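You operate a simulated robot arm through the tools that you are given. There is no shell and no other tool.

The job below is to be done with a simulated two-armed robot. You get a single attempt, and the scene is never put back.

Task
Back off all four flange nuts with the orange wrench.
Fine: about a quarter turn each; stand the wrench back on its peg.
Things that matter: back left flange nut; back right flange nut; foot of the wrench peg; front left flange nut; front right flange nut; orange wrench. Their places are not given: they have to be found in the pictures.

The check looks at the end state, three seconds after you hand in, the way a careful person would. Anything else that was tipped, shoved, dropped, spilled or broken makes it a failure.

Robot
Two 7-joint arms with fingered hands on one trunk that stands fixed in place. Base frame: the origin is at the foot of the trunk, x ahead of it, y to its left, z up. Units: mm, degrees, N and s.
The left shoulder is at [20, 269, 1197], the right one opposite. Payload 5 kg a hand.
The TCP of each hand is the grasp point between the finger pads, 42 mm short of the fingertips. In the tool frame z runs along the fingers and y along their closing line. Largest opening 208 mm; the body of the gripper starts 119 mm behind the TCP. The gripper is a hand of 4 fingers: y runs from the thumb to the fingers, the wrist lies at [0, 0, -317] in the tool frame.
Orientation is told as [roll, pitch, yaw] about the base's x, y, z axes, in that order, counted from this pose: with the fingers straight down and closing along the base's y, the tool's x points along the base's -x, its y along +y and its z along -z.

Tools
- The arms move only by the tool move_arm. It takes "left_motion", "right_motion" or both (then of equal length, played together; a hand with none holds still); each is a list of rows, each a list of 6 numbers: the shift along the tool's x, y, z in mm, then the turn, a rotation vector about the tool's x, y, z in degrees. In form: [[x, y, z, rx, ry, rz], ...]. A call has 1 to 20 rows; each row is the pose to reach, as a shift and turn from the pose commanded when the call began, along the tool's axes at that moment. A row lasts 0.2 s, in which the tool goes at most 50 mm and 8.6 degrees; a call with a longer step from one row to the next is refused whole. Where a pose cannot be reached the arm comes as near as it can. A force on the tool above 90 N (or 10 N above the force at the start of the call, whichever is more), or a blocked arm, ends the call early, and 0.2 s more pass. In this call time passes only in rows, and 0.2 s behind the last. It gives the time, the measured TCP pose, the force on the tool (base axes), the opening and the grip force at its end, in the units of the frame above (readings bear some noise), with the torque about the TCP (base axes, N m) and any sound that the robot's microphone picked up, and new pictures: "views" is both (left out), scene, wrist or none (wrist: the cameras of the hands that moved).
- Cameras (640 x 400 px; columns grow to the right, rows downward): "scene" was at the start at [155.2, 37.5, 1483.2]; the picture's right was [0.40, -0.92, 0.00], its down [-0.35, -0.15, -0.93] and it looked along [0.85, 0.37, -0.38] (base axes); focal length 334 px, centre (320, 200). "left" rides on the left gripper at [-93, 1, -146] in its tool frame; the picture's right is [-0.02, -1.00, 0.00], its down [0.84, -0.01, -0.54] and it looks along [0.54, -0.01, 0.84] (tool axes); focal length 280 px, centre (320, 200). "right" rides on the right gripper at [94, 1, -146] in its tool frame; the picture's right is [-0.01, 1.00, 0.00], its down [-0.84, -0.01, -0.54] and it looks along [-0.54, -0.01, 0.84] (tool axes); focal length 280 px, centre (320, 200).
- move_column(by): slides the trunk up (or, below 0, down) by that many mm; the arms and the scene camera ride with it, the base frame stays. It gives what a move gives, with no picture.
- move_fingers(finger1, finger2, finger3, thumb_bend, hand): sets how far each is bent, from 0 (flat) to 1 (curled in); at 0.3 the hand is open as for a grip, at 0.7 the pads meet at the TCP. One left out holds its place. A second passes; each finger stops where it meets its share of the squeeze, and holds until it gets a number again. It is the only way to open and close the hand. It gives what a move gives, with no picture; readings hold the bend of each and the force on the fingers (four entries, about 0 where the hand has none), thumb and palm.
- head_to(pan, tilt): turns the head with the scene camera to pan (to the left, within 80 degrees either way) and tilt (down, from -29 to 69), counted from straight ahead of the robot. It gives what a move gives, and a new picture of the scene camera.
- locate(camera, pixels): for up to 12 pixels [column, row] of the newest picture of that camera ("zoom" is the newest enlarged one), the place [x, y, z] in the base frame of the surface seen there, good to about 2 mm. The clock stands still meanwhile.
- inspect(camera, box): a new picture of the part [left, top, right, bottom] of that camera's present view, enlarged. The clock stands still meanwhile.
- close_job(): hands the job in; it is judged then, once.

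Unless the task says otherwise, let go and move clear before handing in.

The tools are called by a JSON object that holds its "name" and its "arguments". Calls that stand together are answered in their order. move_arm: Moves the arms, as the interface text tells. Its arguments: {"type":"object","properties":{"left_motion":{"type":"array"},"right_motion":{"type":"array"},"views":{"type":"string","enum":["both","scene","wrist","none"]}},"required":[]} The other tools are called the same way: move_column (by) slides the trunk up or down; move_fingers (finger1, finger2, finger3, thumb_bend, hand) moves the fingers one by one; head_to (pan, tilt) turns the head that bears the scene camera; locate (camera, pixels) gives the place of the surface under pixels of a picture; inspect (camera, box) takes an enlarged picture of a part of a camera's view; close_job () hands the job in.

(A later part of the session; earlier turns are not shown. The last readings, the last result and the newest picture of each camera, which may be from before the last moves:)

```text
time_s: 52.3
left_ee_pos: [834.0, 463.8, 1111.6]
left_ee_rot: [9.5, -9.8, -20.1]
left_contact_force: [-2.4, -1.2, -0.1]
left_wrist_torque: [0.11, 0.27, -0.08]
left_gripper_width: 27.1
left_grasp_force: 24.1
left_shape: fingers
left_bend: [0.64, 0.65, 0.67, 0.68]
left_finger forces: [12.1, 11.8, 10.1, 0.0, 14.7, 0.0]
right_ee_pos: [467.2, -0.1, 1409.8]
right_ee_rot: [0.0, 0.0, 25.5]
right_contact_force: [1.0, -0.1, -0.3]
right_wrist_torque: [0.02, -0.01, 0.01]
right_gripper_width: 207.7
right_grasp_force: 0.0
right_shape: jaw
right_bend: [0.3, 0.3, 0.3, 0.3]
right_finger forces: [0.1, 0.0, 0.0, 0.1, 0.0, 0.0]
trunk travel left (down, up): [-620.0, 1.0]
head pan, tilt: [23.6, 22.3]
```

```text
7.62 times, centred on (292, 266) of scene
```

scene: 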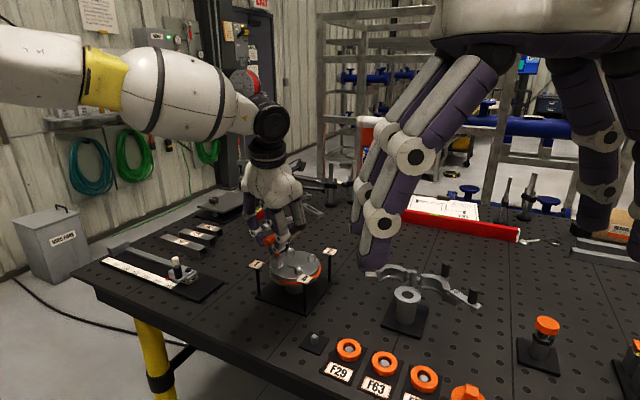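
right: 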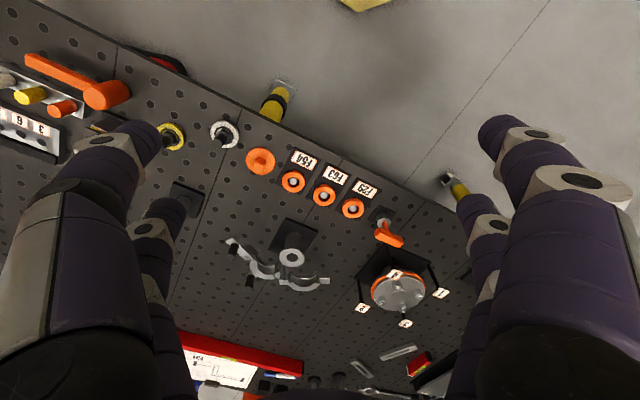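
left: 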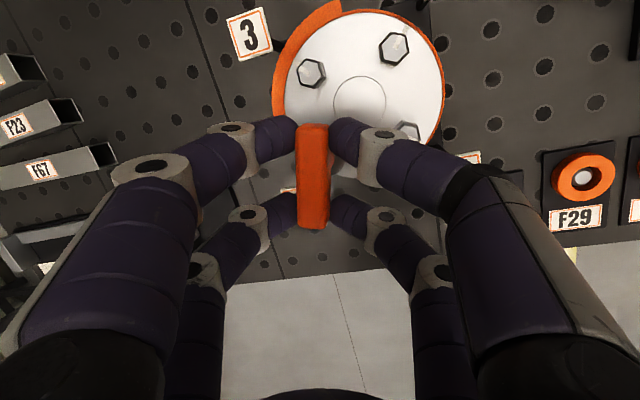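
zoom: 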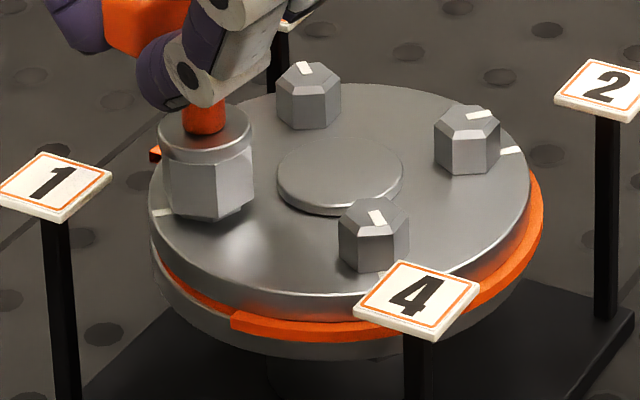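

The half-ring did not react to the further 15 degrees. I'll finish nut 1's stroke with 48 more degrees (a total of about 93 to allow for socket play).

{"name": "move_arm", "arguments": {"left_motion": [[-0.68, -0.49, 0.04, -0.84, 0.81, -4.86], [-1.4, -0.91, 0.09, -1.69, 1.63, -9.72], [-2.16, -1.27, 0.16, -2.53, 2.44, -14.58], [-2.94, -1.57, 0.25, -3.37, 3.25, -19.44], [-3.74, -1.79, 0.35, -4.21, 4.07, -24.3], [-4.55, -1.95, 0.46, -5.06, 4.88, -29.2], [-5.38, -2.04, 0.59, -5.9, 5.69, -34.0], [-6.2, -2.05, 0.73, -6.74, 6.5, -38.9], [-7.03, -1.99, 0.89, -7.58, 7.32, -43.7], [-7.51, -1.92, 0.98, -8.09, 7.8, -46.7]], "views": "both"}}

{"name": "inspect", "arguments": {"camera": "scene", "box": [250, 240, 334, 292]}}

```text
time_s: 54.5
left_ee_pos: [840.7, 457.9, 1109.6]
left_ee_rot: [9.5, -9.7, 27.9]
left_contact_force: [-2.4, -1.3, -0.9]
left_wrist_torque: [-0.07, 0.24, 0.01]
left_gripper_width: 26.9
left_grasp_force: 23.9
left_shape: fingers
left_bend: [0.64, 0.65, 0.67, 0.68]
left_finger forces: [12.3, 12.0, 9.4, 0.1, 14.2, 0.0]
right_ee_pos: [467.5, 0.3, 1410.2]
right_ee_rot: [0.0, 0.0, 25.6]
right_contact_force: [-1.0, 0.4, -0.3]
right_wrist_torque: [0.02, -0.03, 0.01]
right_gripper_width: 207.9
right_grasp_force: 0.1
right_shape: jaw
right_bend: [0.3, 0.3, 0.3, 0.3]
right_finger forces: [0.1, 0.0, 0.0, 0.1, 0.1, 0.0]
trunk travel left (down, up): [-620.0, 1.0]
head pan, tilt: [23.6, 22.3]
```

scene: 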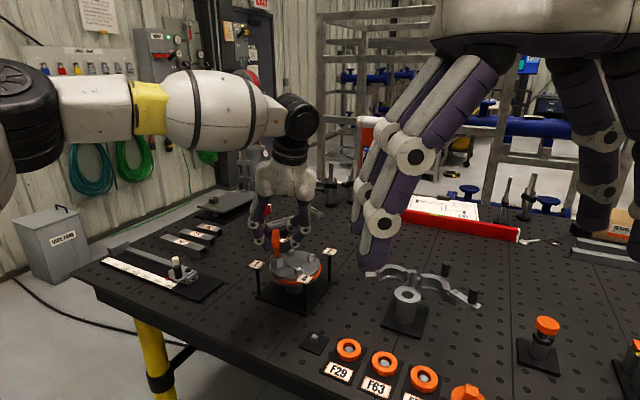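
left: 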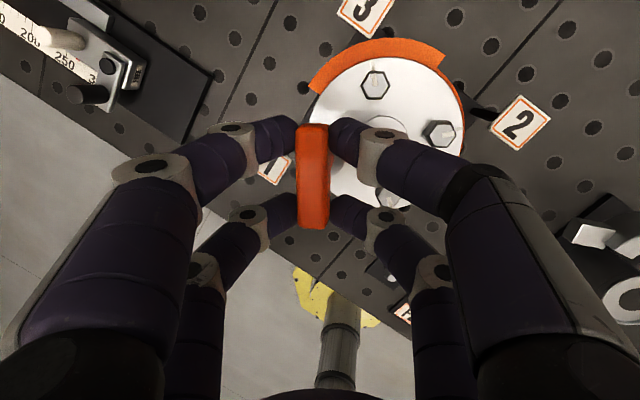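

```text
7.62 times, centred on (292, 266) of scene
```

zoom: 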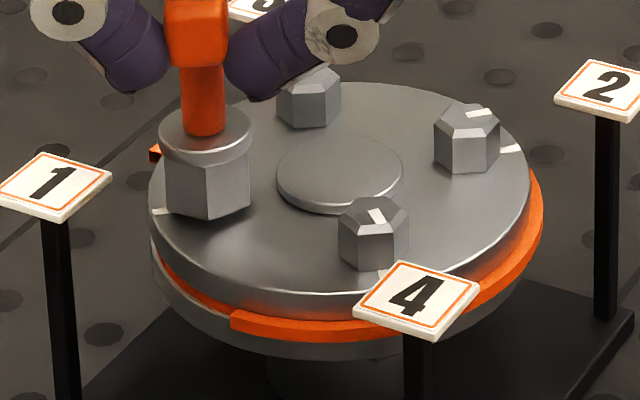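

From here the displaced piece looks like a quarter arc centred on nut 3's side, ends at (312, 85) and (443, 60). I'll zoom in to see exactly what it is.

{"name": "inspect", "arguments": {"camera": "left", "box": [295, 25, 475, 137]}}

{"name": "locate", "arguments": {"camera": "zoom", "pixels": [[70, 205], [85, 170], [130, 115], [200, 70], [280, 55], [370, 55], [440, 75], [510, 110], [525, 80], [590, 190], [605, 260], [95, 245]]}}

```text
3.56 times, centred on (385, 81) of left
```

zoom: 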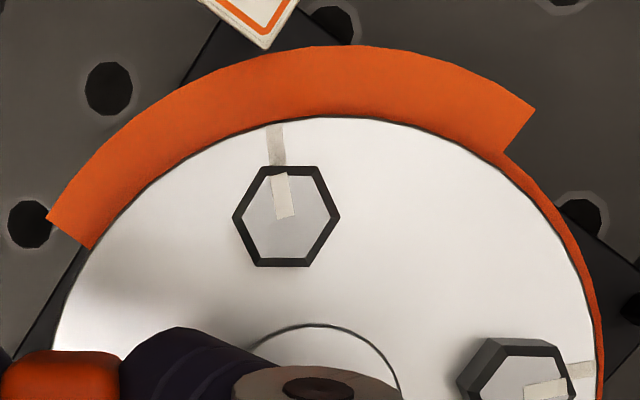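

```text
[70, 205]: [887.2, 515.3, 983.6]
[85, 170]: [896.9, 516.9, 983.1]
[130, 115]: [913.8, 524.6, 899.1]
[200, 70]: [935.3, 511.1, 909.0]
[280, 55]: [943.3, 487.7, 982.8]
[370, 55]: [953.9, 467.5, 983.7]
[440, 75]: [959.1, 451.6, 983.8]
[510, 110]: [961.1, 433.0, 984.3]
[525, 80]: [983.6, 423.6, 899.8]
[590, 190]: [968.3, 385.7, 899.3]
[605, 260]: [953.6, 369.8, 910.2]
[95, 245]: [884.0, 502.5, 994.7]
```

The protruding quarter is concentric with the flange but at radius ~88 instead of ~78, while nut 1's quarter now shows only ~70, so the ring seems to show something per quadrant rather than having been knocked. I'll lift off nut 1 straight up and check the nut's mark and the ring again.

{"name": "move_arm", "arguments": {"left_motion": [[-1.7, 1.6, -9.7, 0, 0, 0], [-3.4, 3.3, -19.4, 0, 0, 0], [-5.1, 4.9, -29.2, 0, 0, 0]], "views": "both"}}

{"name": "inspect", "arguments": {"camera": "scene", "box": [250, 232, 334, 286]}}

```text
time_s: 55.3
left_ee_pos: [840.9, 458.1, 1141.0]
left_ee_rot: [9.6, -9.7, 27.9]
left_contact_force: [-0.8, 0.8, -1.7]
left_wrist_torque: [-0.02, -0.02, -0.03]
left_gripper_width: 27.1
left_grasp_force: 23.9
left_shape: fingers
left_bend: [0.64, 0.65, 0.67, 0.68]
left_finger forces: [12.6, 11.5, 9.6, 0.0, 14.3, 0.0]
right_ee_pos: [466.9, -0.2, 1410.0]
right_ee_rot: [0.0, 0.0, 25.7]
right_contact_force: [-0.3, -0.4, -0.1]
right_wrist_torque: [0.0, -0.07, -0.03]
right_gripper_width: 207.9
right_grasp_force: 0.0
right_shape: jaw
right_bend: [0.3, 0.3, 0.3, 0.3]
right_finger forces: [0.1, 0.0, 0.1, 0.0, 0.1, 0.0]
trunk travel left (down, up): [-620.0, 1.0]
head pan, tilt: [23.6, 22.3]
```

scene: 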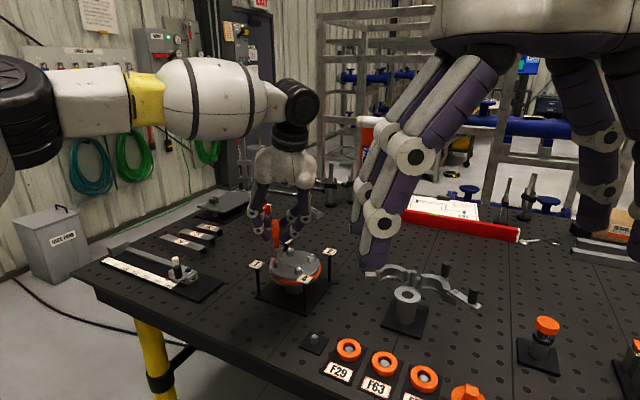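
left: 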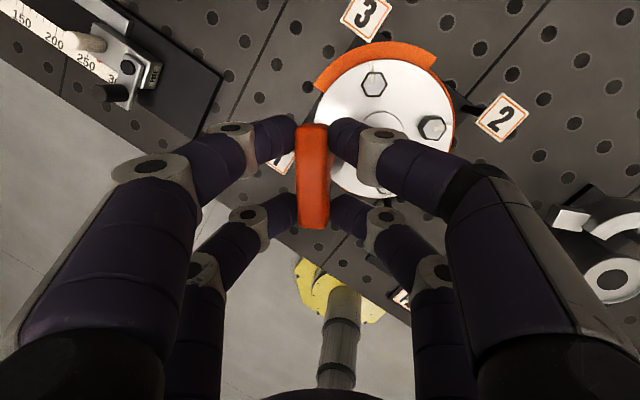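

```text
7.41 times, centred on (292, 259) of scene
```

zoom: 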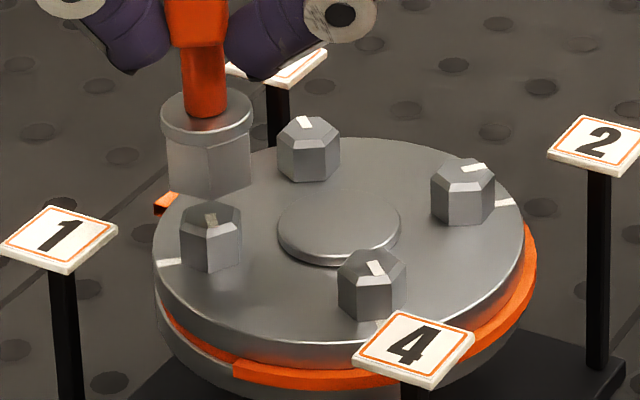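

Nut 1's mark has turned a quarter CCW as intended, and the ring is unchanged by the lift. Following the tags, nut 2 is next: I'll carry the wrench across at a safe height while winding the yaw back to -65.

{"name": "move_arm", "arguments": {"left_motion": [[-1.9, -6.9, -1, 1.31, -1.26, 7.54], [-3.7, -13.7, -2, 2.62, -2.52, 15.1], [-5.6, -20.6, -3, 3.92, -3.79, 22.6], [-7.5, -27.4, -4, 5.23, -5.05, 30.2], [-9.3, -34.3, -5, 6.54, -6.31, 37.7], [-11.2, -41.1, -6, 7.85, -7.57, 45.3], [-13.1, -48, -6.9, 9.15, -8.83, 52.8], [-14.9, -54.8, -7.9, 10.5, -10.1, 60.3], [-16.8, -61.7, -8.9, 11.8, -11.4, 67.9], [-18.7, -68.5, -9.9, 13.1, -12.6, 75.4], [-20.5, -75.4, -10.9, 14.4, -13.9, 83], [-22.4, -82.2, -11.9, 15.7, -15.1, 90.5]], "views": "both"}}

{"name": "inspect", "arguments": {"camera": "scene", "box": [262, 232, 346, 286]}}

```text
time_s: 57.9
left_ee_pos: [900.0, 395.5, 1140.6]
left_ee_rot: [9.4, -9.8, -65.3]
left_contact_force: [-0.3, -0.9, -3.3]
left_wrist_torque: [-0.02, 0.06, 0.01]
left_gripper_width: 26.9
left_grasp_force: 23.7
left_shape: fingers
left_bend: [0.64, 0.65, 0.67, 0.68]
left_finger forces: [12.7, 11.4, 9.7, 0.0, 14.3, 0.1]
right_ee_pos: [468.6, 0.8, 1410.1]
right_ee_rot: [0.1, 0.1, 25.6]
right_contact_force: [0.5, -0.3, -0.7]
right_wrist_torque: [-0.01, 0.05, 0.01]
right_gripper_width: 207.7
right_grasp_force: 0.0
right_shape: jaw
right_bend: [0.3, 0.3, 0.3, 0.3]
right_finger forces: [0.0, 0.0, 0.0, 0.0, 0.0, 0.1]
trunk travel left (down, up): [-620.0, 1.0]
head pan, tilt: [23.6, 22.3]
```

scene: 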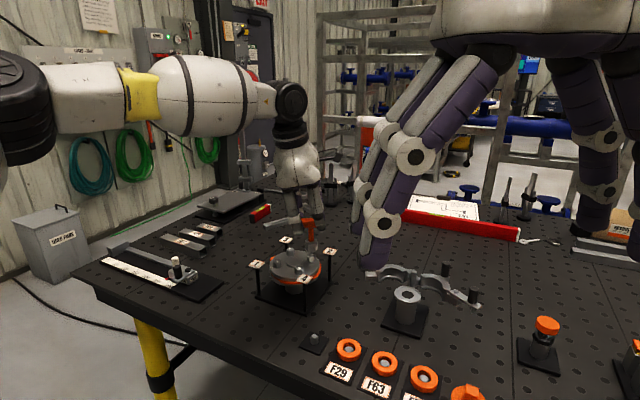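
left: 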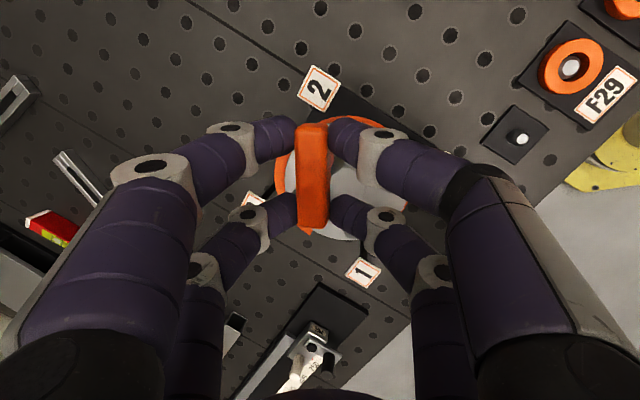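

```text
7.41 times, centred on (304, 259) of scene
```

zoom: 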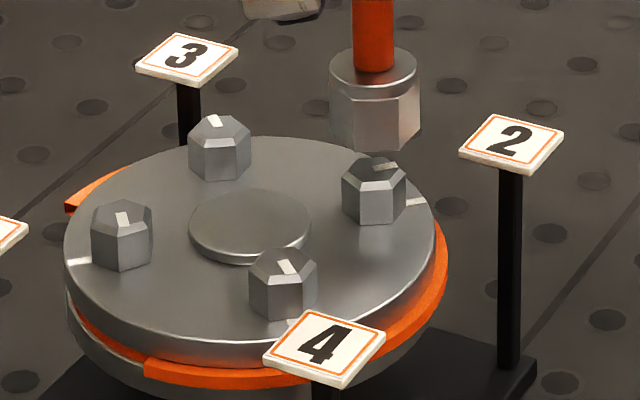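

The wrench hovers over nut 2. I'll zoom in to measure the socket-to-nut offset.

{"name": "inspect", "arguments": {"camera": "scene", "box": [296, 236, 336, 262]}}

```text
15.38 times, centred on (316, 249) of scene
```

zoom: 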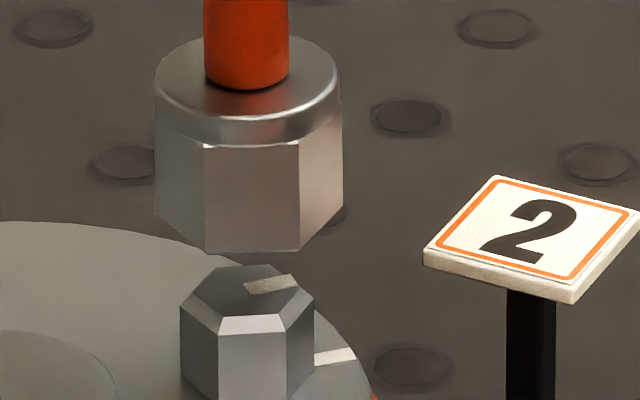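

{"name": "locate", "arguments": {"camera": "zoom", "pixels": [[222, 180], [252, 180], [284, 180], [222, 232], [252, 232], [284, 232], [230, 355], [252, 355], [276, 355], [230, 388], [252, 388], [276, 388]]}}

{"name": "locate", "arguments": {"camera": "zoom", "pixels": [[175, 160], [185, 200], [320, 160], [322, 200], [195, 340], [200, 370], [300, 340], [303, 365], [254, 245], [247, 30], [250, 75], [248, 50]]}}

```text
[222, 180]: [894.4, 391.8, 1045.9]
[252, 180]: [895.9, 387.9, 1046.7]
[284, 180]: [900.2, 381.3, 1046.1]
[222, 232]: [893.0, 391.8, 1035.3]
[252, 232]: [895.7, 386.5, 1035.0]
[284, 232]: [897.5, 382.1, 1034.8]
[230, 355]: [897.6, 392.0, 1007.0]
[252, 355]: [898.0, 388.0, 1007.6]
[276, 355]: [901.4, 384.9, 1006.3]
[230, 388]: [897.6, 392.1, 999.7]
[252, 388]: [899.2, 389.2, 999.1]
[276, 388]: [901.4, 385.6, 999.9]
```

```text
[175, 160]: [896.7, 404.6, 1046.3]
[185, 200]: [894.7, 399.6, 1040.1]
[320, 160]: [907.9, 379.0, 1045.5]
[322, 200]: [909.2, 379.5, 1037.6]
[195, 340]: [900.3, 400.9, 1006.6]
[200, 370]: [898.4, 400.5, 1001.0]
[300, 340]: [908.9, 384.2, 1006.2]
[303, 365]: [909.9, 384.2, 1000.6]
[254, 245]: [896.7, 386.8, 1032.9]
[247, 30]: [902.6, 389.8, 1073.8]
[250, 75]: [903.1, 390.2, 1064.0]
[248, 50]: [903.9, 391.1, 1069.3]
```

Socket and nut centres agree within about half a millimetre ((908.9, 393.4) vs (908.6, 393.4)) and the phase matches. I'll lower 21 mm to the chamfer and check.

{"name": "move_arm", "arguments": {"left_motion": [[0.9, -0.9, 5.1, 0, 0, 0], [1.8, -1.7, 10.2, 0, 0, 0], [2.7, -2.6, 15.3, 0, 0, 0], [3.5, -3.4, 20.4, 0, 0, 0]], "views": "scene"}}

{"name": "inspect", "arguments": {"camera": "scene", "box": [290, 238, 330, 264]}}

```text
time_s: 58.9
left_ee_pos: [899.6, 397.2, 1120.3]
left_ee_rot: [9.4, -9.7, -65.1]
left_contact_force: [0.0, 0.1, -2.7]
left_wrist_torque: [0.07, 0.08, -0.02]
left_gripper_width: 27.0
left_grasp_force: 24.6
left_shape: fingers
left_bend: [0.64, 0.65, 0.67, 0.68]
left_finger forces: [12.6, 11.5, 10.1, 0.1, 14.4, 0.1]
right_ee_pos: [467.3, -0.1, 1409.7]
right_ee_rot: [0.0, 0.0, 25.6]
right_contact_force: [0.2, 0.3, 0.0]
right_wrist_torque: [0.01, 0.02, 0.01]
right_gripper_width: 207.8
right_grasp_force: 0.0
right_shape: jaw
right_bend: [0.3, 0.3, 0.3, 0.3]
right_finger forces: [0.0, 0.0, 0.0, 0.0, 0.1, 0.0]
trunk travel left (down, up): [-620.0, 1.0]
head pan, tilt: [23.6, 22.3]
```

scene: 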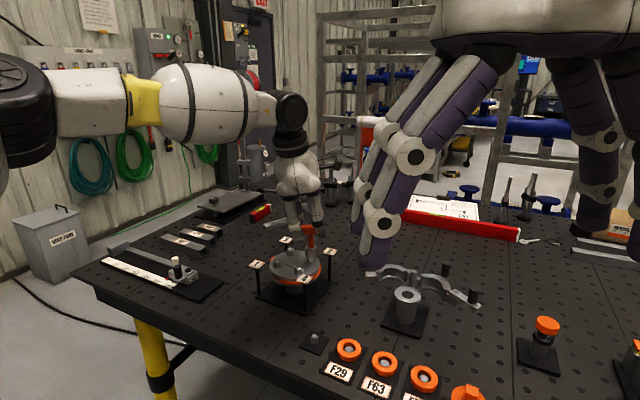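

```text
15.38 times, centred on (310, 251) of scene
```

zoom: 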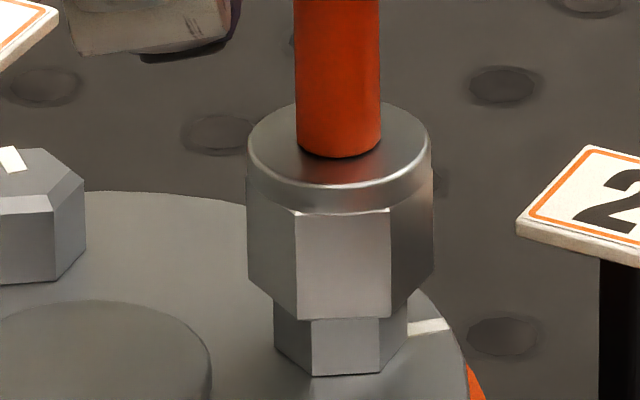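

Good alignment: the sleeve face (297–391) is centred over the nut face (311–379). I'll lower another 12 mm in steps to seat.

{"name": "move_arm", "arguments": {"left_motion": [[0.3, -0.3, 1.9, 0, 0, 0], [0.7, -0.7, 3.9, 0, 0, 0], [1.0, -1.0, 5.8, 0, 0, 0]], "views": "none"}}

{"name": "move_arm", "arguments": {"left_motion": [[0.3, -0.3, 1.9, 0, 0, 0], [0.7, -0.7, 3.9, 0, 0, 0], [0.9, -0.9, 5.3, 0, 0, 0]], "views": "scene"}}

{"name": "inspect", "arguments": {"camera": "scene", "box": [260, 232, 344, 290]}}

```text
time_s: 59.7
left_ee_pos: [900.4, 396.0, 1116.4]
left_ee_rot: [9.4, -9.7, -65.1]
left_contact_force: [-1.4, 1.2, -1.2]
left_wrist_torque: [0.1, 0.22, 0.02]
left_gripper_width: 27.1
left_grasp_force: 25.0
left_shape: fingers
left_bend: [0.64, 0.65, 0.67, 0.68]
left_finger forces: [12.6, 11.7, 10.5, 0.0, 14.4, 0.0]
right_ee_pos: [467.3, 0.2, 1409.9]
right_ee_rot: [0.0, -0.1, 25.5]
right_contact_force: [0.5, 0.0, -0.7]
right_wrist_torque: [-0.03, 0.0, 0.01]
right_gripper_width: 207.9
right_grasp_force: 0.1
right_shape: jaw
right_bend: [0.3, 0.3, 0.3, 0.3]
right_finger forces: [0.0, 0.1, 0.0, 0.1, 0.0, 0.1]
trunk travel left (down, up): [-620.0, 1.0]
head pan, tilt: [23.6, 22.3]
```

```text
time_s: 60.5
left_ee_pos: [900.1, 396.1, 1109.2]
left_ee_rot: [9.5, -9.6, -65.2]
left_contact_force: [-2.3, 1.4, -1.2]
left_wrist_torque: [0.2, 0.22, 0.03]
left_gripper_width: 27.0
left_grasp_force: 24.4
left_shape: fingers
left_bend: [0.64, 0.65, 0.67, 0.68]
left_finger forces: [12.2, 11.7, 11.0, 0.0, 14.2, 0.0]
right_ee_pos: [466.2, 0.3, 1409.3]
right_ee_rot: [0.0, -0.1, 25.6]
right_contact_force: [0.3, -0.3, 0.3]
right_wrist_torque: [-0.03, 0.0, 0.01]
right_gripper_width: 207.8
right_grasp_force: 0.0
right_shape: jaw
right_bend: [0.3, 0.3, 0.3, 0.3]
right_finger forces: [0.1, 0.1, 0.0, 0.1, 0.0, 0.1]
trunk travel left (down, up): [-620.0, 1.0]
head pan, tilt: [23.6, 22.3]
```

scene: 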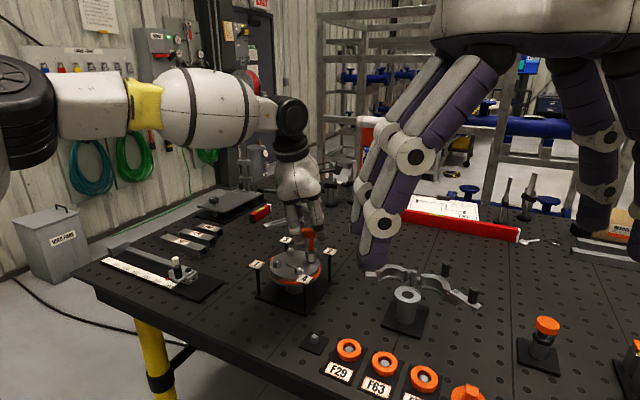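

```text
6.90 times, centred on (302, 261) of scene
```

zoom: 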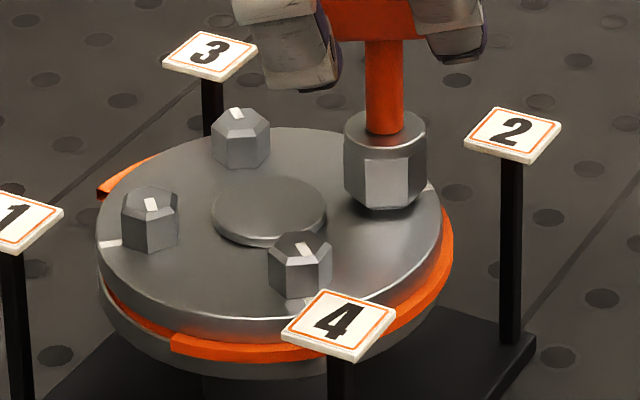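

Seated on nut 2 and the ring has not changed. I'll turn the first 10 degrees CCW and look at the ring again.

{"name": "move_arm", "arguments": {"left_motion": [[-0.68, -0.49, 0.04, -0.84, 0.81, -4.86], [-1.4, -0.91, 0.09, -1.69, 1.63, -9.72]], "views": "both"}}

{"name": "inspect", "arguments": {"camera": "scene", "box": [260, 232, 344, 290]}}

{"name": "inspect", "arguments": {"camera": "right", "box": [340, 220, 460, 320]}}

```text
time_s: 61.1
left_ee_pos: [899.9, 395.1, 1110.7]
left_ee_rot: [9.4, -9.7, -55.2]
left_contact_force: [-1.7, 2.2, -3.6]
left_wrist_torque: [0.21, 0.23, -0.06]
left_gripper_width: 27.0
left_grasp_force: 23.8
left_shape: fingers
left_bend: [0.64, 0.65, 0.67, 0.68]
left_finger forces: [11.7, 12.1, 10.2, 0.1, 14.7, 0.0]
right_ee_pos: [467.8, 0.4, 1408.8]
right_ee_rot: [0.0, -0.1, 25.6]
right_contact_force: [-0.4, 0.0, -0.1]
right_wrist_torque: [0.03, 0.01, 0.0]
right_gripper_width: 207.7
right_grasp_force: 0.0
right_shape: jaw
right_bend: [0.3, 0.3, 0.3, 0.3]
right_finger forces: [0.0, 0.0, 0.0, 0.0, 0.0, 0.0]
trunk travel left (down, up): [-620.0, 1.0]
head pan, tilt: [23.6, 22.3]
```

scene: 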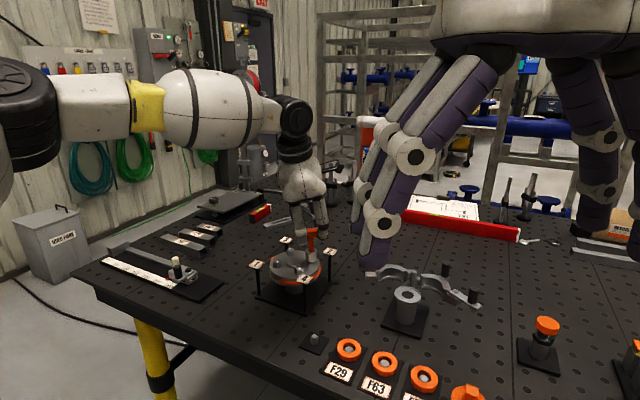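
left: 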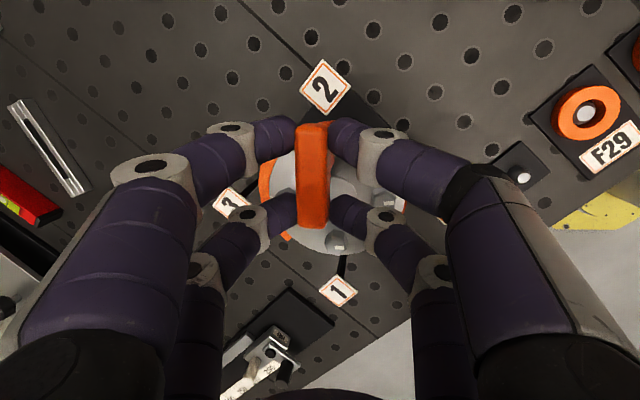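

```text
6.90 times, centred on (302, 261) of scene
```

zoom: 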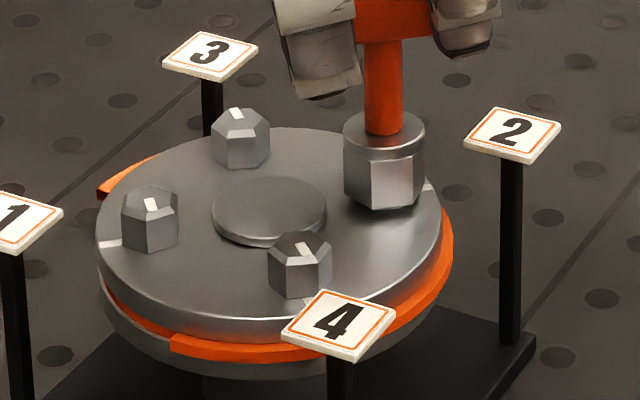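

```text
4.00 times, centred on (400, 270) of right
```

zoom: 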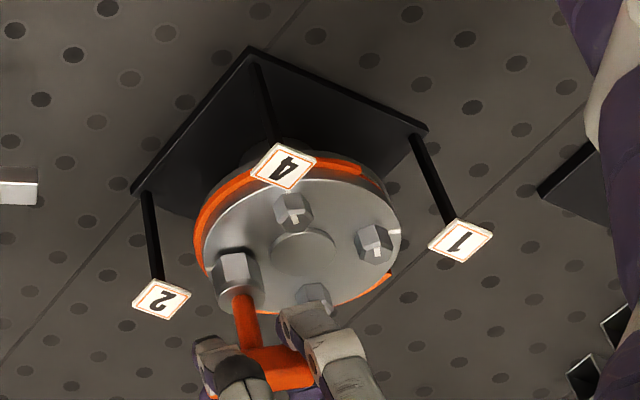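

The ring stays as it was. I'll continue nut 2's first stroke another 30 degrees (to yaw -25).

{"name": "move_arm", "arguments": {"left_motion": [[-0.68, -0.49, 0.04, -0.84, 0.81, -4.86], [-1.4, -0.91, 0.09, -1.69, 1.63, -9.72], [-2.16, -1.27, 0.16, -2.53, 2.44, -14.58], [-2.94, -1.57, 0.25, -3.37, 3.25, -19.44], [-3.74, -1.79, 0.35, -4.21, 4.07, -24.3], [-4.55, -1.95, 0.46, -5.06, 4.88, -29.2]], "views": "both"}}

{"name": "inspect", "arguments": {"camera": "scene", "box": [260, 232, 344, 290]}}

```text
time_s: 62.5
left_ee_pos: [901.0, 388.9, 1108.6]
left_ee_rot: [9.5, -9.7, -25.2]
left_contact_force: [-1.4, 0.1, 0.3]
left_wrist_torque: [0.05, 0.03, -0.06]
left_gripper_width: 27.0
left_grasp_force: 23.9
left_shape: fingers
left_bend: [0.64, 0.65, 0.67, 0.68]
left_finger forces: [11.8, 11.8, 9.6, 0.0, 14.8, 0.1]
right_ee_pos: [466.6, -0.3, 1409.8]
right_ee_rot: [0.0, 0.0, 25.7]
right_contact_force: [-0.2, 0.2, -0.7]
right_wrist_torque: [0.0, 0.02, 0.04]
right_gripper_width: 207.9
right_grasp_force: 0.0
right_shape: jaw
right_bend: [0.3, 0.3, 0.3, 0.3]
right_finger forces: [0.0, 0.0, 0.1, 0.0, 0.0, 0.1]
trunk travel left (down, up): [-620.0, 1.0]
head pan, tilt: [23.6, 22.3]
```

scene: 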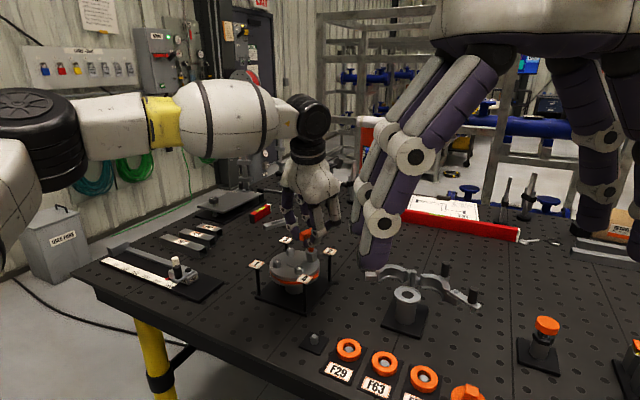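
left: 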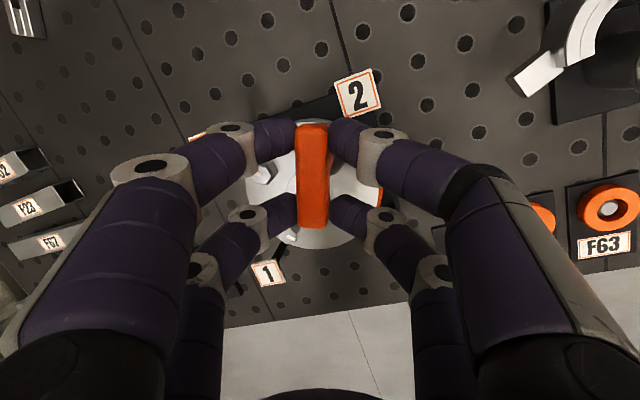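

```text
6.90 times, centred on (302, 261) of scene
```

zoom: 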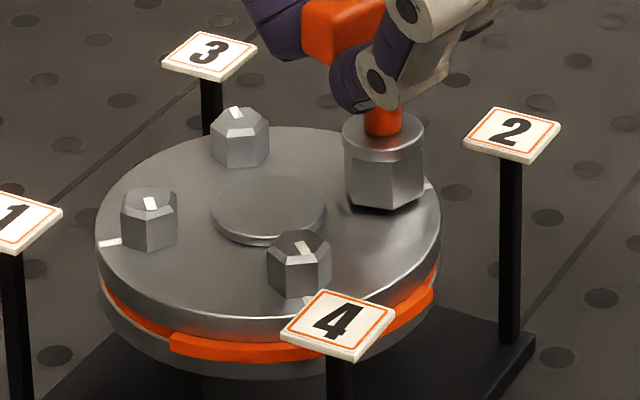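

Interesting: now nut 2's quarter has drawn in like nut 1's, and the bulge at nut 3's side seems gone, so the ring appears to follow the clamping balance. I'll check the back side in the other cameras.

{"name": "inspect", "arguments": {"camera": "right", "box": [340, 220, 460, 320]}}

{"name": "inspect", "arguments": {"camera": "left", "box": [180, 90, 460, 265]}}

{"name": "inspect", "arguments": {"camera": "scene", "box": [262, 240, 302, 270]}}

```text
4.00 times, centred on (400, 270) of right
```

zoom: 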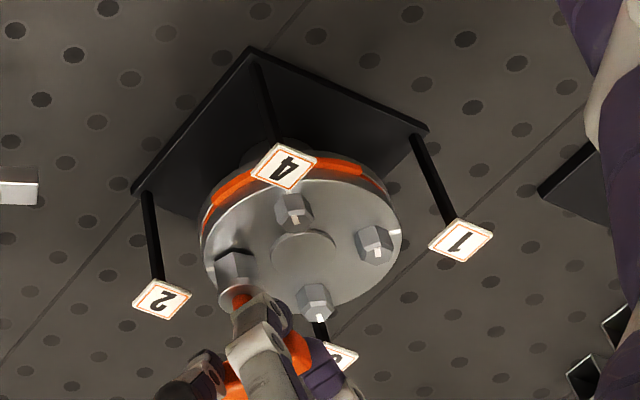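

```text
2.29 times, centred on (320, 178) of left
```

zoom: 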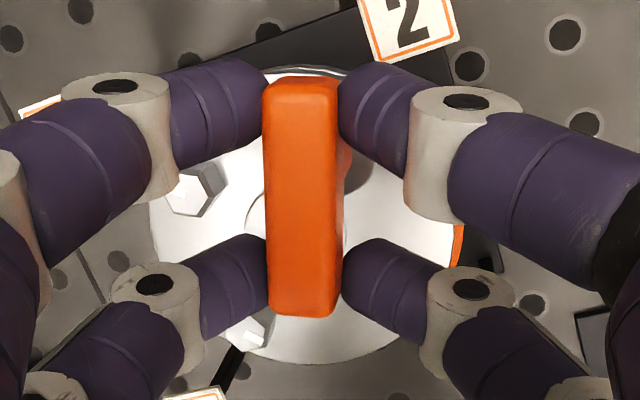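

```text
13.33 times, centred on (282, 255) of scene
```

zoom: 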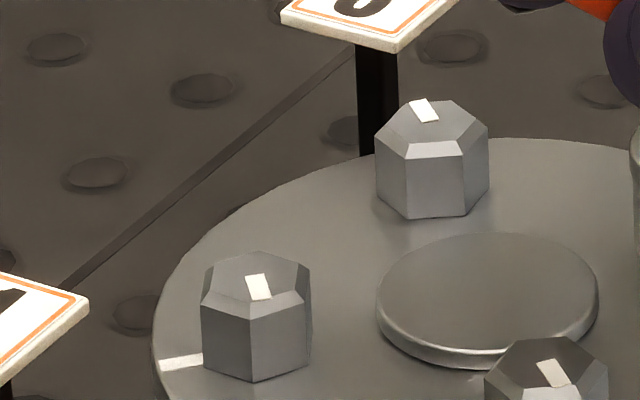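

All fine: the ring pieces relax as the nuts loosen, so I'll keep the crosswise order. Now I'll lift off nut 2 by 22 mm and index the wrench back 61 degrees.

{"name": "move_arm", "arguments": {"left_motion": [[-1.2, 1.2, -7.1, 0, 0, 0], [-2.5, 2.4, -14.3, 0, 0, 0], [-3.7, 3.6, -21.4, 0, 0, 0], [-2.7, 4.4, -21.4, 1.29, -1.24, 7.41], [-1.9, 5.4, -21.4, 2.57, -2.48, 14.8], [-1.2, 6.5, -21.4, 3.85, -3.72, 22.2], [-0.6, 7.6, -21.3, 5.14, -4.96, 29.7], [-0.2, 8.8, -21.1, 6.42, -6.2, 37.1], [0, 10.1, -21, 7.71, -7.44, 44.5], [0.1, 11.3, -20.8, 8.99, -8.68, 51.9], [0, 12.6, -20.5, 10.28, -9.92, 59.3]], "views": "both"}}

{"name": "inspect", "arguments": {"camera": "scene", "box": [290, 236, 330, 262]}}

{"name": "inspect", "arguments": {"camera": "scene", "box": [250, 232, 344, 290]}}

```text
time_s: 64.9
left_ee_pos: [901.0, 398.8, 1130.5]
left_ee_rot: [9.5, -9.7, -86.4]
left_contact_force: [0.1, 0.5, -2.3]
left_wrist_torque: [-0.02, 0.04, 0.0]
left_gripper_width: 27.3
left_grasp_force: 23.7
left_shape: fingers
left_bend: [0.64, 0.65, 0.67, 0.68]
left_finger forces: [12.6, 11.0, 9.5, 0.1, 14.3, 0.0]
right_ee_pos: [467.5, 0.5, 1409.0]
right_ee_rot: [-0.1, 0.0, 25.6]
right_contact_force: [0.1, 0.3, -1.8]
right_wrist_torque: [0.01, 0.05, 0.03]
right_gripper_width: 207.9
right_grasp_force: 0.1
right_shape: jaw
right_bend: [0.3, 0.3, 0.3, 0.3]
right_finger forces: [0.0, 0.0, 0.1, 0.0, 0.0, 0.0]
trunk travel left (down, up): [-620.0, 1.0]
head pan, tilt: [23.6, 22.3]
```

scene: 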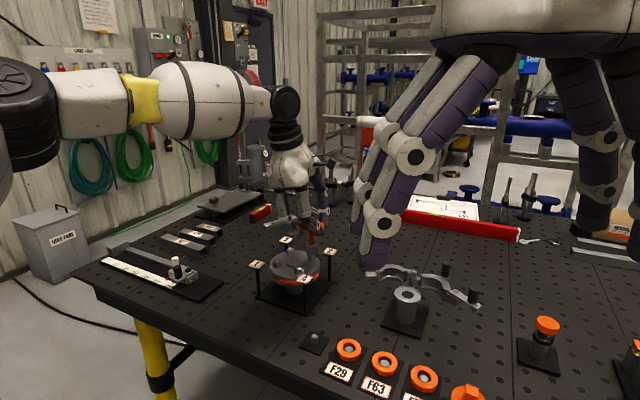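
left: 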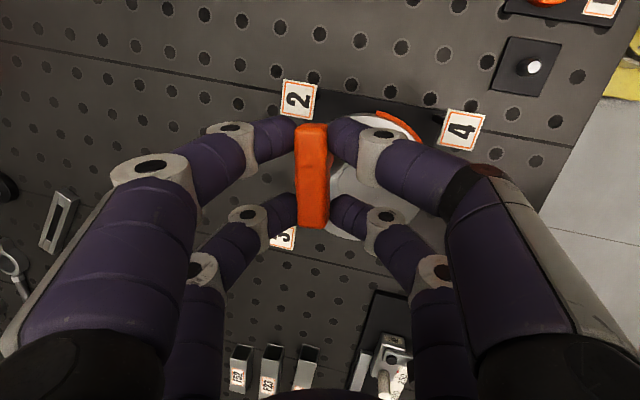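

```text
15.38 times, centred on (310, 249) of scene
```

zoom: 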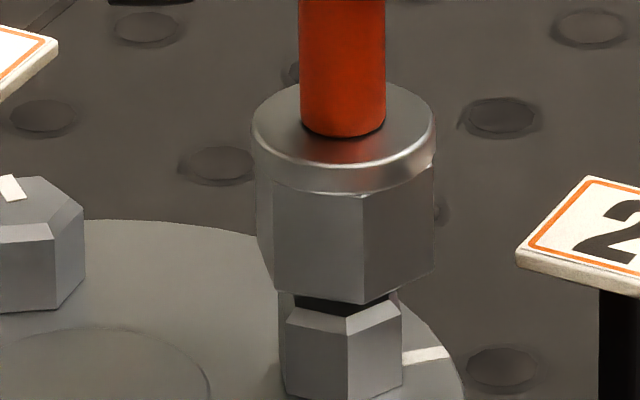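

```text
6.81 times, centred on (297, 261) of scene
```

zoom: 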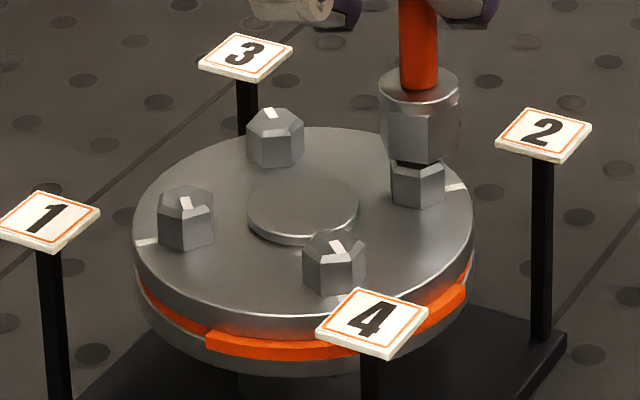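

The socket is above nut 2 again; the nut lags the sleeve by a few degrees (socket play). I'll zoom in to measure that before lowering.

{"name": "inspect", "arguments": {"camera": "scene", "box": [300, 246, 328, 264]}}

```text
16.00 times, centred on (314, 255) of scene
```

zoom: 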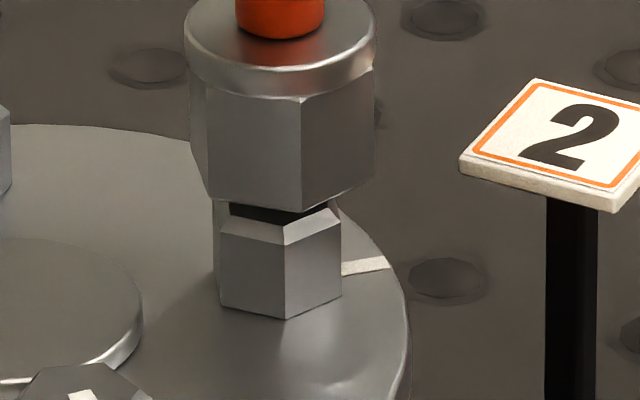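

{"name": "locate", "arguments": {"camera": "zoom", "pixels": [[230, 130], [255, 140], [280, 150], [230, 180], [280, 190], [230, 265], [253, 270], [275, 280], [230, 295], [275, 305], [255, 255], [255, 160]]}}

{"name": "locate", "arguments": {"camera": "zoom", "pixels": [[315, 130], [338, 130], [362, 120], [320, 180], [345, 175], [365, 160], [295, 265], [313, 265], [332, 255], [295, 300], [313, 295], [332, 285]]}}

```text
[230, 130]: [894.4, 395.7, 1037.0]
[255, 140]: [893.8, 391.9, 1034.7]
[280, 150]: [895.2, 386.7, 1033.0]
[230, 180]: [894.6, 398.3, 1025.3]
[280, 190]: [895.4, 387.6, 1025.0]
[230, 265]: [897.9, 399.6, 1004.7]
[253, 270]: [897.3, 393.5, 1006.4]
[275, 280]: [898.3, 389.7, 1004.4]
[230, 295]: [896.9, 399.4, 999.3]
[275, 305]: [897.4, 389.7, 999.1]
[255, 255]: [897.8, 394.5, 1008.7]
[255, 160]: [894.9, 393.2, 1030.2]
```

```text
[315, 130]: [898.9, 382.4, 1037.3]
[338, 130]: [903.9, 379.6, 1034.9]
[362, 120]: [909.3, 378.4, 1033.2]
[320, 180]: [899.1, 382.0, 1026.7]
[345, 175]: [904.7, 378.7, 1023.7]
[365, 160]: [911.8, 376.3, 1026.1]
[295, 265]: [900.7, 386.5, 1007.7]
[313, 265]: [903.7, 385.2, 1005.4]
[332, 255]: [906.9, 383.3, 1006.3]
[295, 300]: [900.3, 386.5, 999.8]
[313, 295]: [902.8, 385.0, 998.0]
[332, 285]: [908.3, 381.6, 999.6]
```

The nut is at (908.2, 394.4) and has turned about 35 degrees; the socket sits at (909.0, 393.4) and leads by about 4–5 degrees. I'll shift (-0.7, +1.0), back off 4.5 degrees and lower 8 mm.

{"name": "move_arm", "arguments": {"left_motion": [[1.2, 0.8, 0.1, 0.38, -0.37, 2.2], [1.6, 0.5, -0.3, 0.76, -0.73, 4.37], [2.3, -0.5, 3.8, 0.76, -0.73, 4.37], [2.95, -1.4, 7.5, 0.76, -0.73, 4.37]], "views": "scene"}}

{"name": "inspect", "arguments": {"camera": "scene", "box": [300, 246, 328, 264]}}

```text
time_s: 65.9
left_ee_pos: [901.0, 401.0, 1123.6]
left_ee_rot: [9.5, -9.7, -90.7]
left_contact_force: [0.0, 0.6, -1.7]
left_wrist_torque: [-0.01, -0.02, 0.03]
left_gripper_width: 27.0
left_grasp_force: 23.6
left_shape: fingers
left_bend: [0.64, 0.65, 0.67, 0.68]
left_finger forces: [12.7, 11.2, 9.4, 0.0, 14.4, 0.0]
right_ee_pos: [466.5, -0.8, 1408.5]
right_ee_rot: [0.1, 0.0, 25.6]
right_contact_force: [-0.8, -0.5, 1.6]
right_wrist_torque: [-0.01, 0.02, 0.0]
right_gripper_width: 207.9
right_grasp_force: 0.2
right_shape: jaw
right_bend: [0.3, 0.3, 0.3, 0.3]
right_finger forces: [0.0, 0.0, 0.1, 0.1, 0.0, 0.1]
trunk travel left (down, up): [-620.0, 1.0]
head pan, tilt: [23.6, 22.3]
```

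scene: 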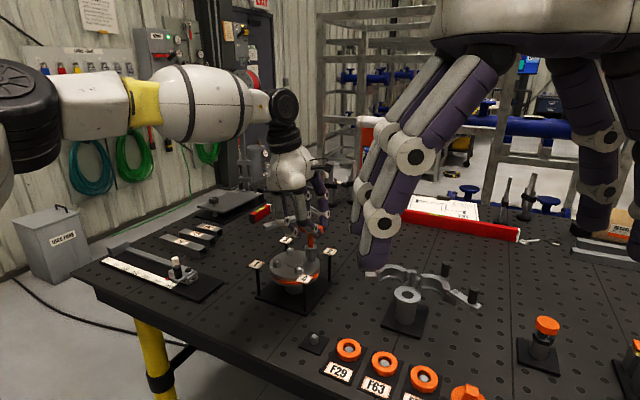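

```text
16.00 times, centred on (314, 255) of scene
```

zoom: 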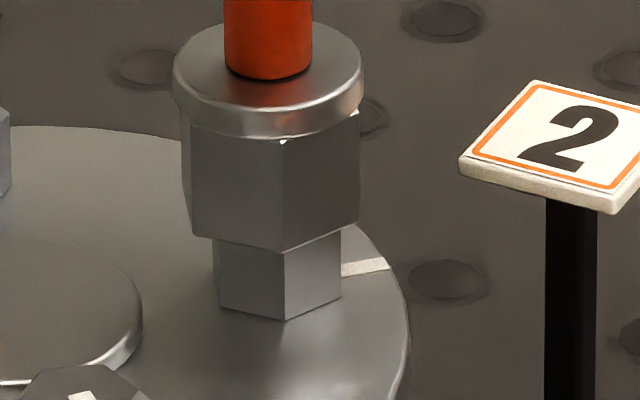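

Phase now matches (edge spacing 88/75 vs the nut's 65/56). Laterally the nut seems about 1 mm to the right; I'll verify by locating faces again.

{"name": "locate", "arguments": {"camera": "zoom", "pixels": [[210, 160], [235, 170], [260, 180], [210, 210], [235, 215], [265, 230], [300, 170], [320, 165], [345, 155], [300, 225], [322, 215], [345, 205]]}}

{"name": "locate", "arguments": {"camera": "zoom", "pixels": [[228, 265], [245, 270], [270, 280], [228, 295], [245, 300], [270, 308], [295, 265], [310, 262], [330, 255], [295, 303], [310, 298], [330, 288]]}}

```text
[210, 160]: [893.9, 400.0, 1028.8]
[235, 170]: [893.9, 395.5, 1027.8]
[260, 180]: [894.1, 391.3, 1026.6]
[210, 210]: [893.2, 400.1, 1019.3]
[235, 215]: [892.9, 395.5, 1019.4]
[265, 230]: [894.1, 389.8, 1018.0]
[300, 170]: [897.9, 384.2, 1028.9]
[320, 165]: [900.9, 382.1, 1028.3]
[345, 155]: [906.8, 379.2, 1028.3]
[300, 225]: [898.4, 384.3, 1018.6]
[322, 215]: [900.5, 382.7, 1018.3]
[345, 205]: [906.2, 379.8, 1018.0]
```

```text
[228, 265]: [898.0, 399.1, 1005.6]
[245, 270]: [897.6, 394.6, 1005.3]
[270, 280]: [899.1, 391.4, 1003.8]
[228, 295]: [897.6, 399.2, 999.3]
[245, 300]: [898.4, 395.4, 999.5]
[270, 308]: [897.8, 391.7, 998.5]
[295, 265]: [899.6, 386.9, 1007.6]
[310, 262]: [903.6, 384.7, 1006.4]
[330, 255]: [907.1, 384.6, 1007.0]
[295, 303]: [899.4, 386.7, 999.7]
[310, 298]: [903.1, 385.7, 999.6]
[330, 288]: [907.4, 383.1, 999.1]
```

The remaining offset is about (+0.6, -0.5) mm. I'll apply it and lower 6 mm, watching forces.

{"name": "move_arm", "arguments": {"left_motion": [[-0.15, 0.25, 2.1, 0, 0, 0], [0.2, -0.1, 4.1, 0, 0, 0], [0.5, -0.4, 6.0, 0, 0, 0]], "views": "none"}}

{"name": "move_arm", "arguments": {"left_motion": [[0.3, -0.3, 1.9, 0, 0, 0], [0.7, -0.65, 3.9, 0, 0, 0], [1.0, -1.0, 5.8, 0, 0, 0]], "views": "none"}}

{"name": "inspect", "arguments": {"camera": "scene", "box": [300, 246, 328, 264]}}

```text
time_s: 66.7
left_ee_pos: [901.6, 401.5, 1117.4]
left_ee_rot: [9.4, -9.8, -90.7]
left_contact_force: [-0.8, 0.6, -1.4]
left_wrist_torque: [0.04, 0.08, -0.01]
left_gripper_width: 26.9
left_grasp_force: 24.8
left_shape: fingers
left_bend: [0.64, 0.65, 0.67, 0.68]
left_finger forces: [12.8, 11.3, 9.6, 0.0, 14.7, 0.1]
right_ee_pos: [467.4, 0.7, 1410.2]
right_ee_rot: [0.1, 0.1, 25.6]
right_contact_force: [-0.2, 0.0, -0.6]
right_wrist_torque: [0.0, 0.04, 0.0]
right_gripper_width: 208.2
right_grasp_force: 0.0
right_shape: jaw
right_bend: [0.3, 0.3, 0.3, 0.3]
right_finger forces: [0.0, 0.0, 0.0, 0.0, 0.0, 0.0]
trunk travel left (down, up): [-620.0, 1.0]
head pan, tilt: [23.6, 22.3]
```

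```text
time_s: 67.5
left_ee_pos: [902.1, 399.8, 1110.9]
left_ee_rot: [9.5, -9.6, -90.7]
left_contact_force: [0.4, -0.1, -2.5]
left_wrist_torque: [-0.01, 0.07, 0.03]
left_gripper_width: 26.9
left_grasp_force: 24.1
left_shape: fingers
left_bend: [0.64, 0.65, 0.67, 0.68]
left_finger forces: [12.8, 11.1, 9.7, 0.0, 14.6, 0.1]
right_ee_pos: [467.8, 0.0, 1409.4]
right_ee_rot: [0.0, 0.0, 25.7]
right_contact_force: [-0.6, 0.1, -0.1]
right_wrist_torque: [-0.03, 0.03, 0.01]
right_gripper_width: 208.0
right_grasp_force: 0.0
right_shape: jaw
right_bend: [0.3, 0.3, 0.3, 0.3]
right_finger forces: [0.0, 0.0, 0.0, 0.1, 0.0, 0.0]
trunk travel left (down, up): [-620.0, 1.0]
head pan, tilt: [23.6, 22.3]
```

```text
16.00 times, centred on (314, 255) of scene
```

zoom: 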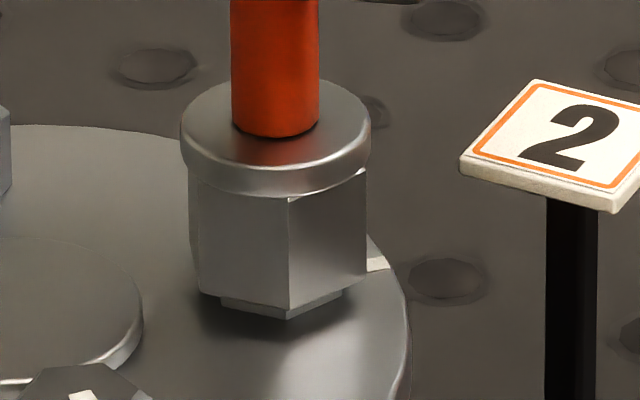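

Seated on nut 2 again with the phase centred. The nut needs about 55 more degrees plus 5 of play, so I'll turn 61 degrees CCW.

{"name": "move_arm", "arguments": {"left_motion": [[-0.68, -0.49, 0.04, -0.84, 0.81, -4.86], [-1.4, -0.91, 0.09, -1.69, 1.63, -9.72], [-2.16, -1.27, 0.16, -2.53, 2.44, -14.58], [-2.94, -1.57, 0.25, -3.37, 3.25, -19.44], [-3.74, -1.79, 0.35, -4.21, 4.07, -24.3], [-4.55, -1.95, 0.46, -5.06, 4.88, -29.2], [-5.38, -2.04, 0.59, -5.9, 5.69, -34.0], [-6.2, -2.05, 0.73, -6.74, 6.5, -38.9], [-7.03, -1.99, 0.89, -7.58, 7.32, -43.7], [-7.84, -1.86, 1.05, -8.43, 8.13, -48.6], [-8.63, -1.66, 1.22, -9.27, 8.94, -53.5], [-9.56, -1.33, 1.44, -10.28, 9.92, -59.3]], "views": "none"}}

{"name": "move_arm", "arguments": {"left_motion": [[-1.2, 1.2, -7.1, 0, 0, 0], [-2.5, 2.4, -14.3, 0, 0, 0], [-4.2, 4.1, -24.3, 0, 0, 0], [-5.1, 4.9, -29.2, 0, 0, 0]], "views": "both"}}

{"name": "inspect", "arguments": {"camera": "scene", "box": [260, 236, 330, 282]}}

```text
time_s: 70.1
left_ee_pos: [901.6, 389.7, 1112.2]
left_ee_rot: [9.5, -9.7, -29.7]
left_contact_force: [-2.2, -2.6, 1.4]
left_wrist_torque: [-0.04, 0.11, -0.28]
left_gripper_width: 26.9
left_grasp_force: 25.1
left_shape: fingers
left_bend: [0.64, 0.65, 0.67, 0.68]
left_finger forces: [11.3, 12.3, 9.2, 0.0, 17.4, 0.0]
right_ee_pos: [466.1, -0.4, 1409.7]
right_ee_rot: [0.1, 0.0, 25.6]
right_contact_force: [0.2, -0.1, -0.2]
right_wrist_torque: [-0.01, -0.06, 0.02]
right_gripper_width: 208.2
right_grasp_force: 0.1
right_shape: jaw
right_bend: [0.3, 0.3, 0.3, 0.3]
right_finger forces: [0.0, 0.0, 0.0, 0.0, 0.1, 0.0]
trunk travel left (down, up): [-620.0, 1.0]
head pan, tilt: [23.6, 22.3]
```

```text
time_s: 71.1
left_ee_pos: [897.9, 389.2, 1143.4]
left_ee_rot: [9.5, -9.7, -29.6]
left_contact_force: [-1.0, -1.2, -1.4]
left_wrist_torque: [0.03, -0.04, 0.04]
left_gripper_width: 26.7
left_grasp_force: 23.3
left_shape: fingers
left_bend: [0.64, 0.65, 0.67, 0.68]
left_finger forces: [12.7, 10.8, 9.2, 0.0, 14.1, 0.1]
right_ee_pos: [465.8, -0.0, 1409.5]
right_ee_rot: [0.0, -0.2, 25.6]
right_contact_force: [-0.8, -0.3, 0.7]
right_wrist_torque: [0.02, -0.09, 0.0]
right_gripper_width: 207.9
right_grasp_force: 0.0
right_shape: jaw
right_bend: [0.3, 0.3, 0.3, 0.3]
right_finger forces: [0.0, 0.0, 0.0, 0.1, 0.1, 0.0]
trunk travel left (down, up): [-620.0, 1.0]
head pan, tilt: [23.6, 22.3]
```

scene: 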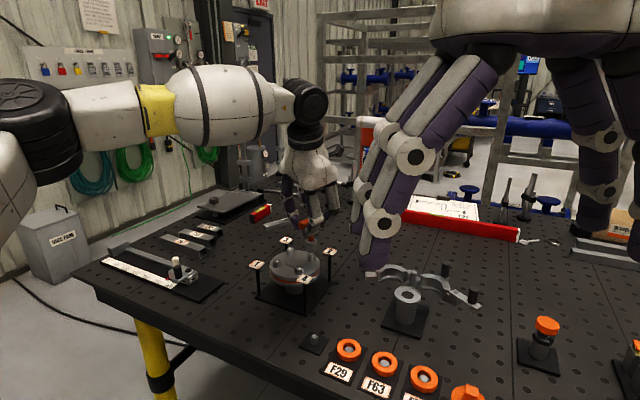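
left: 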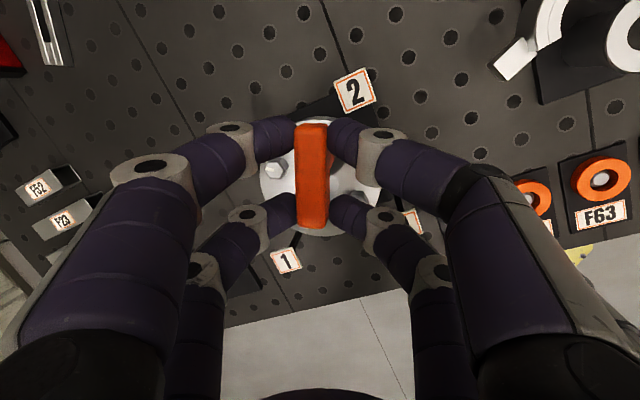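

```text
8.70 times, centred on (295, 259) of scene
```

zoom: 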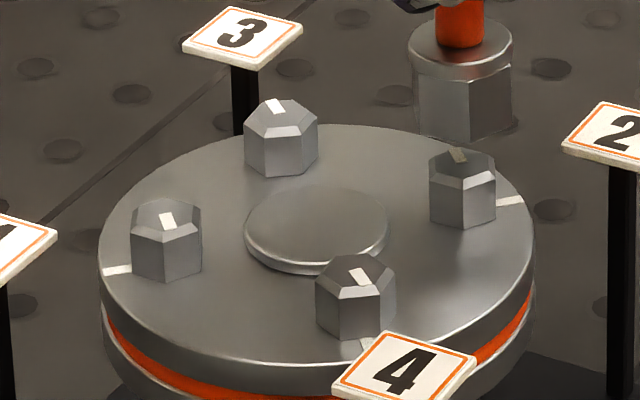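

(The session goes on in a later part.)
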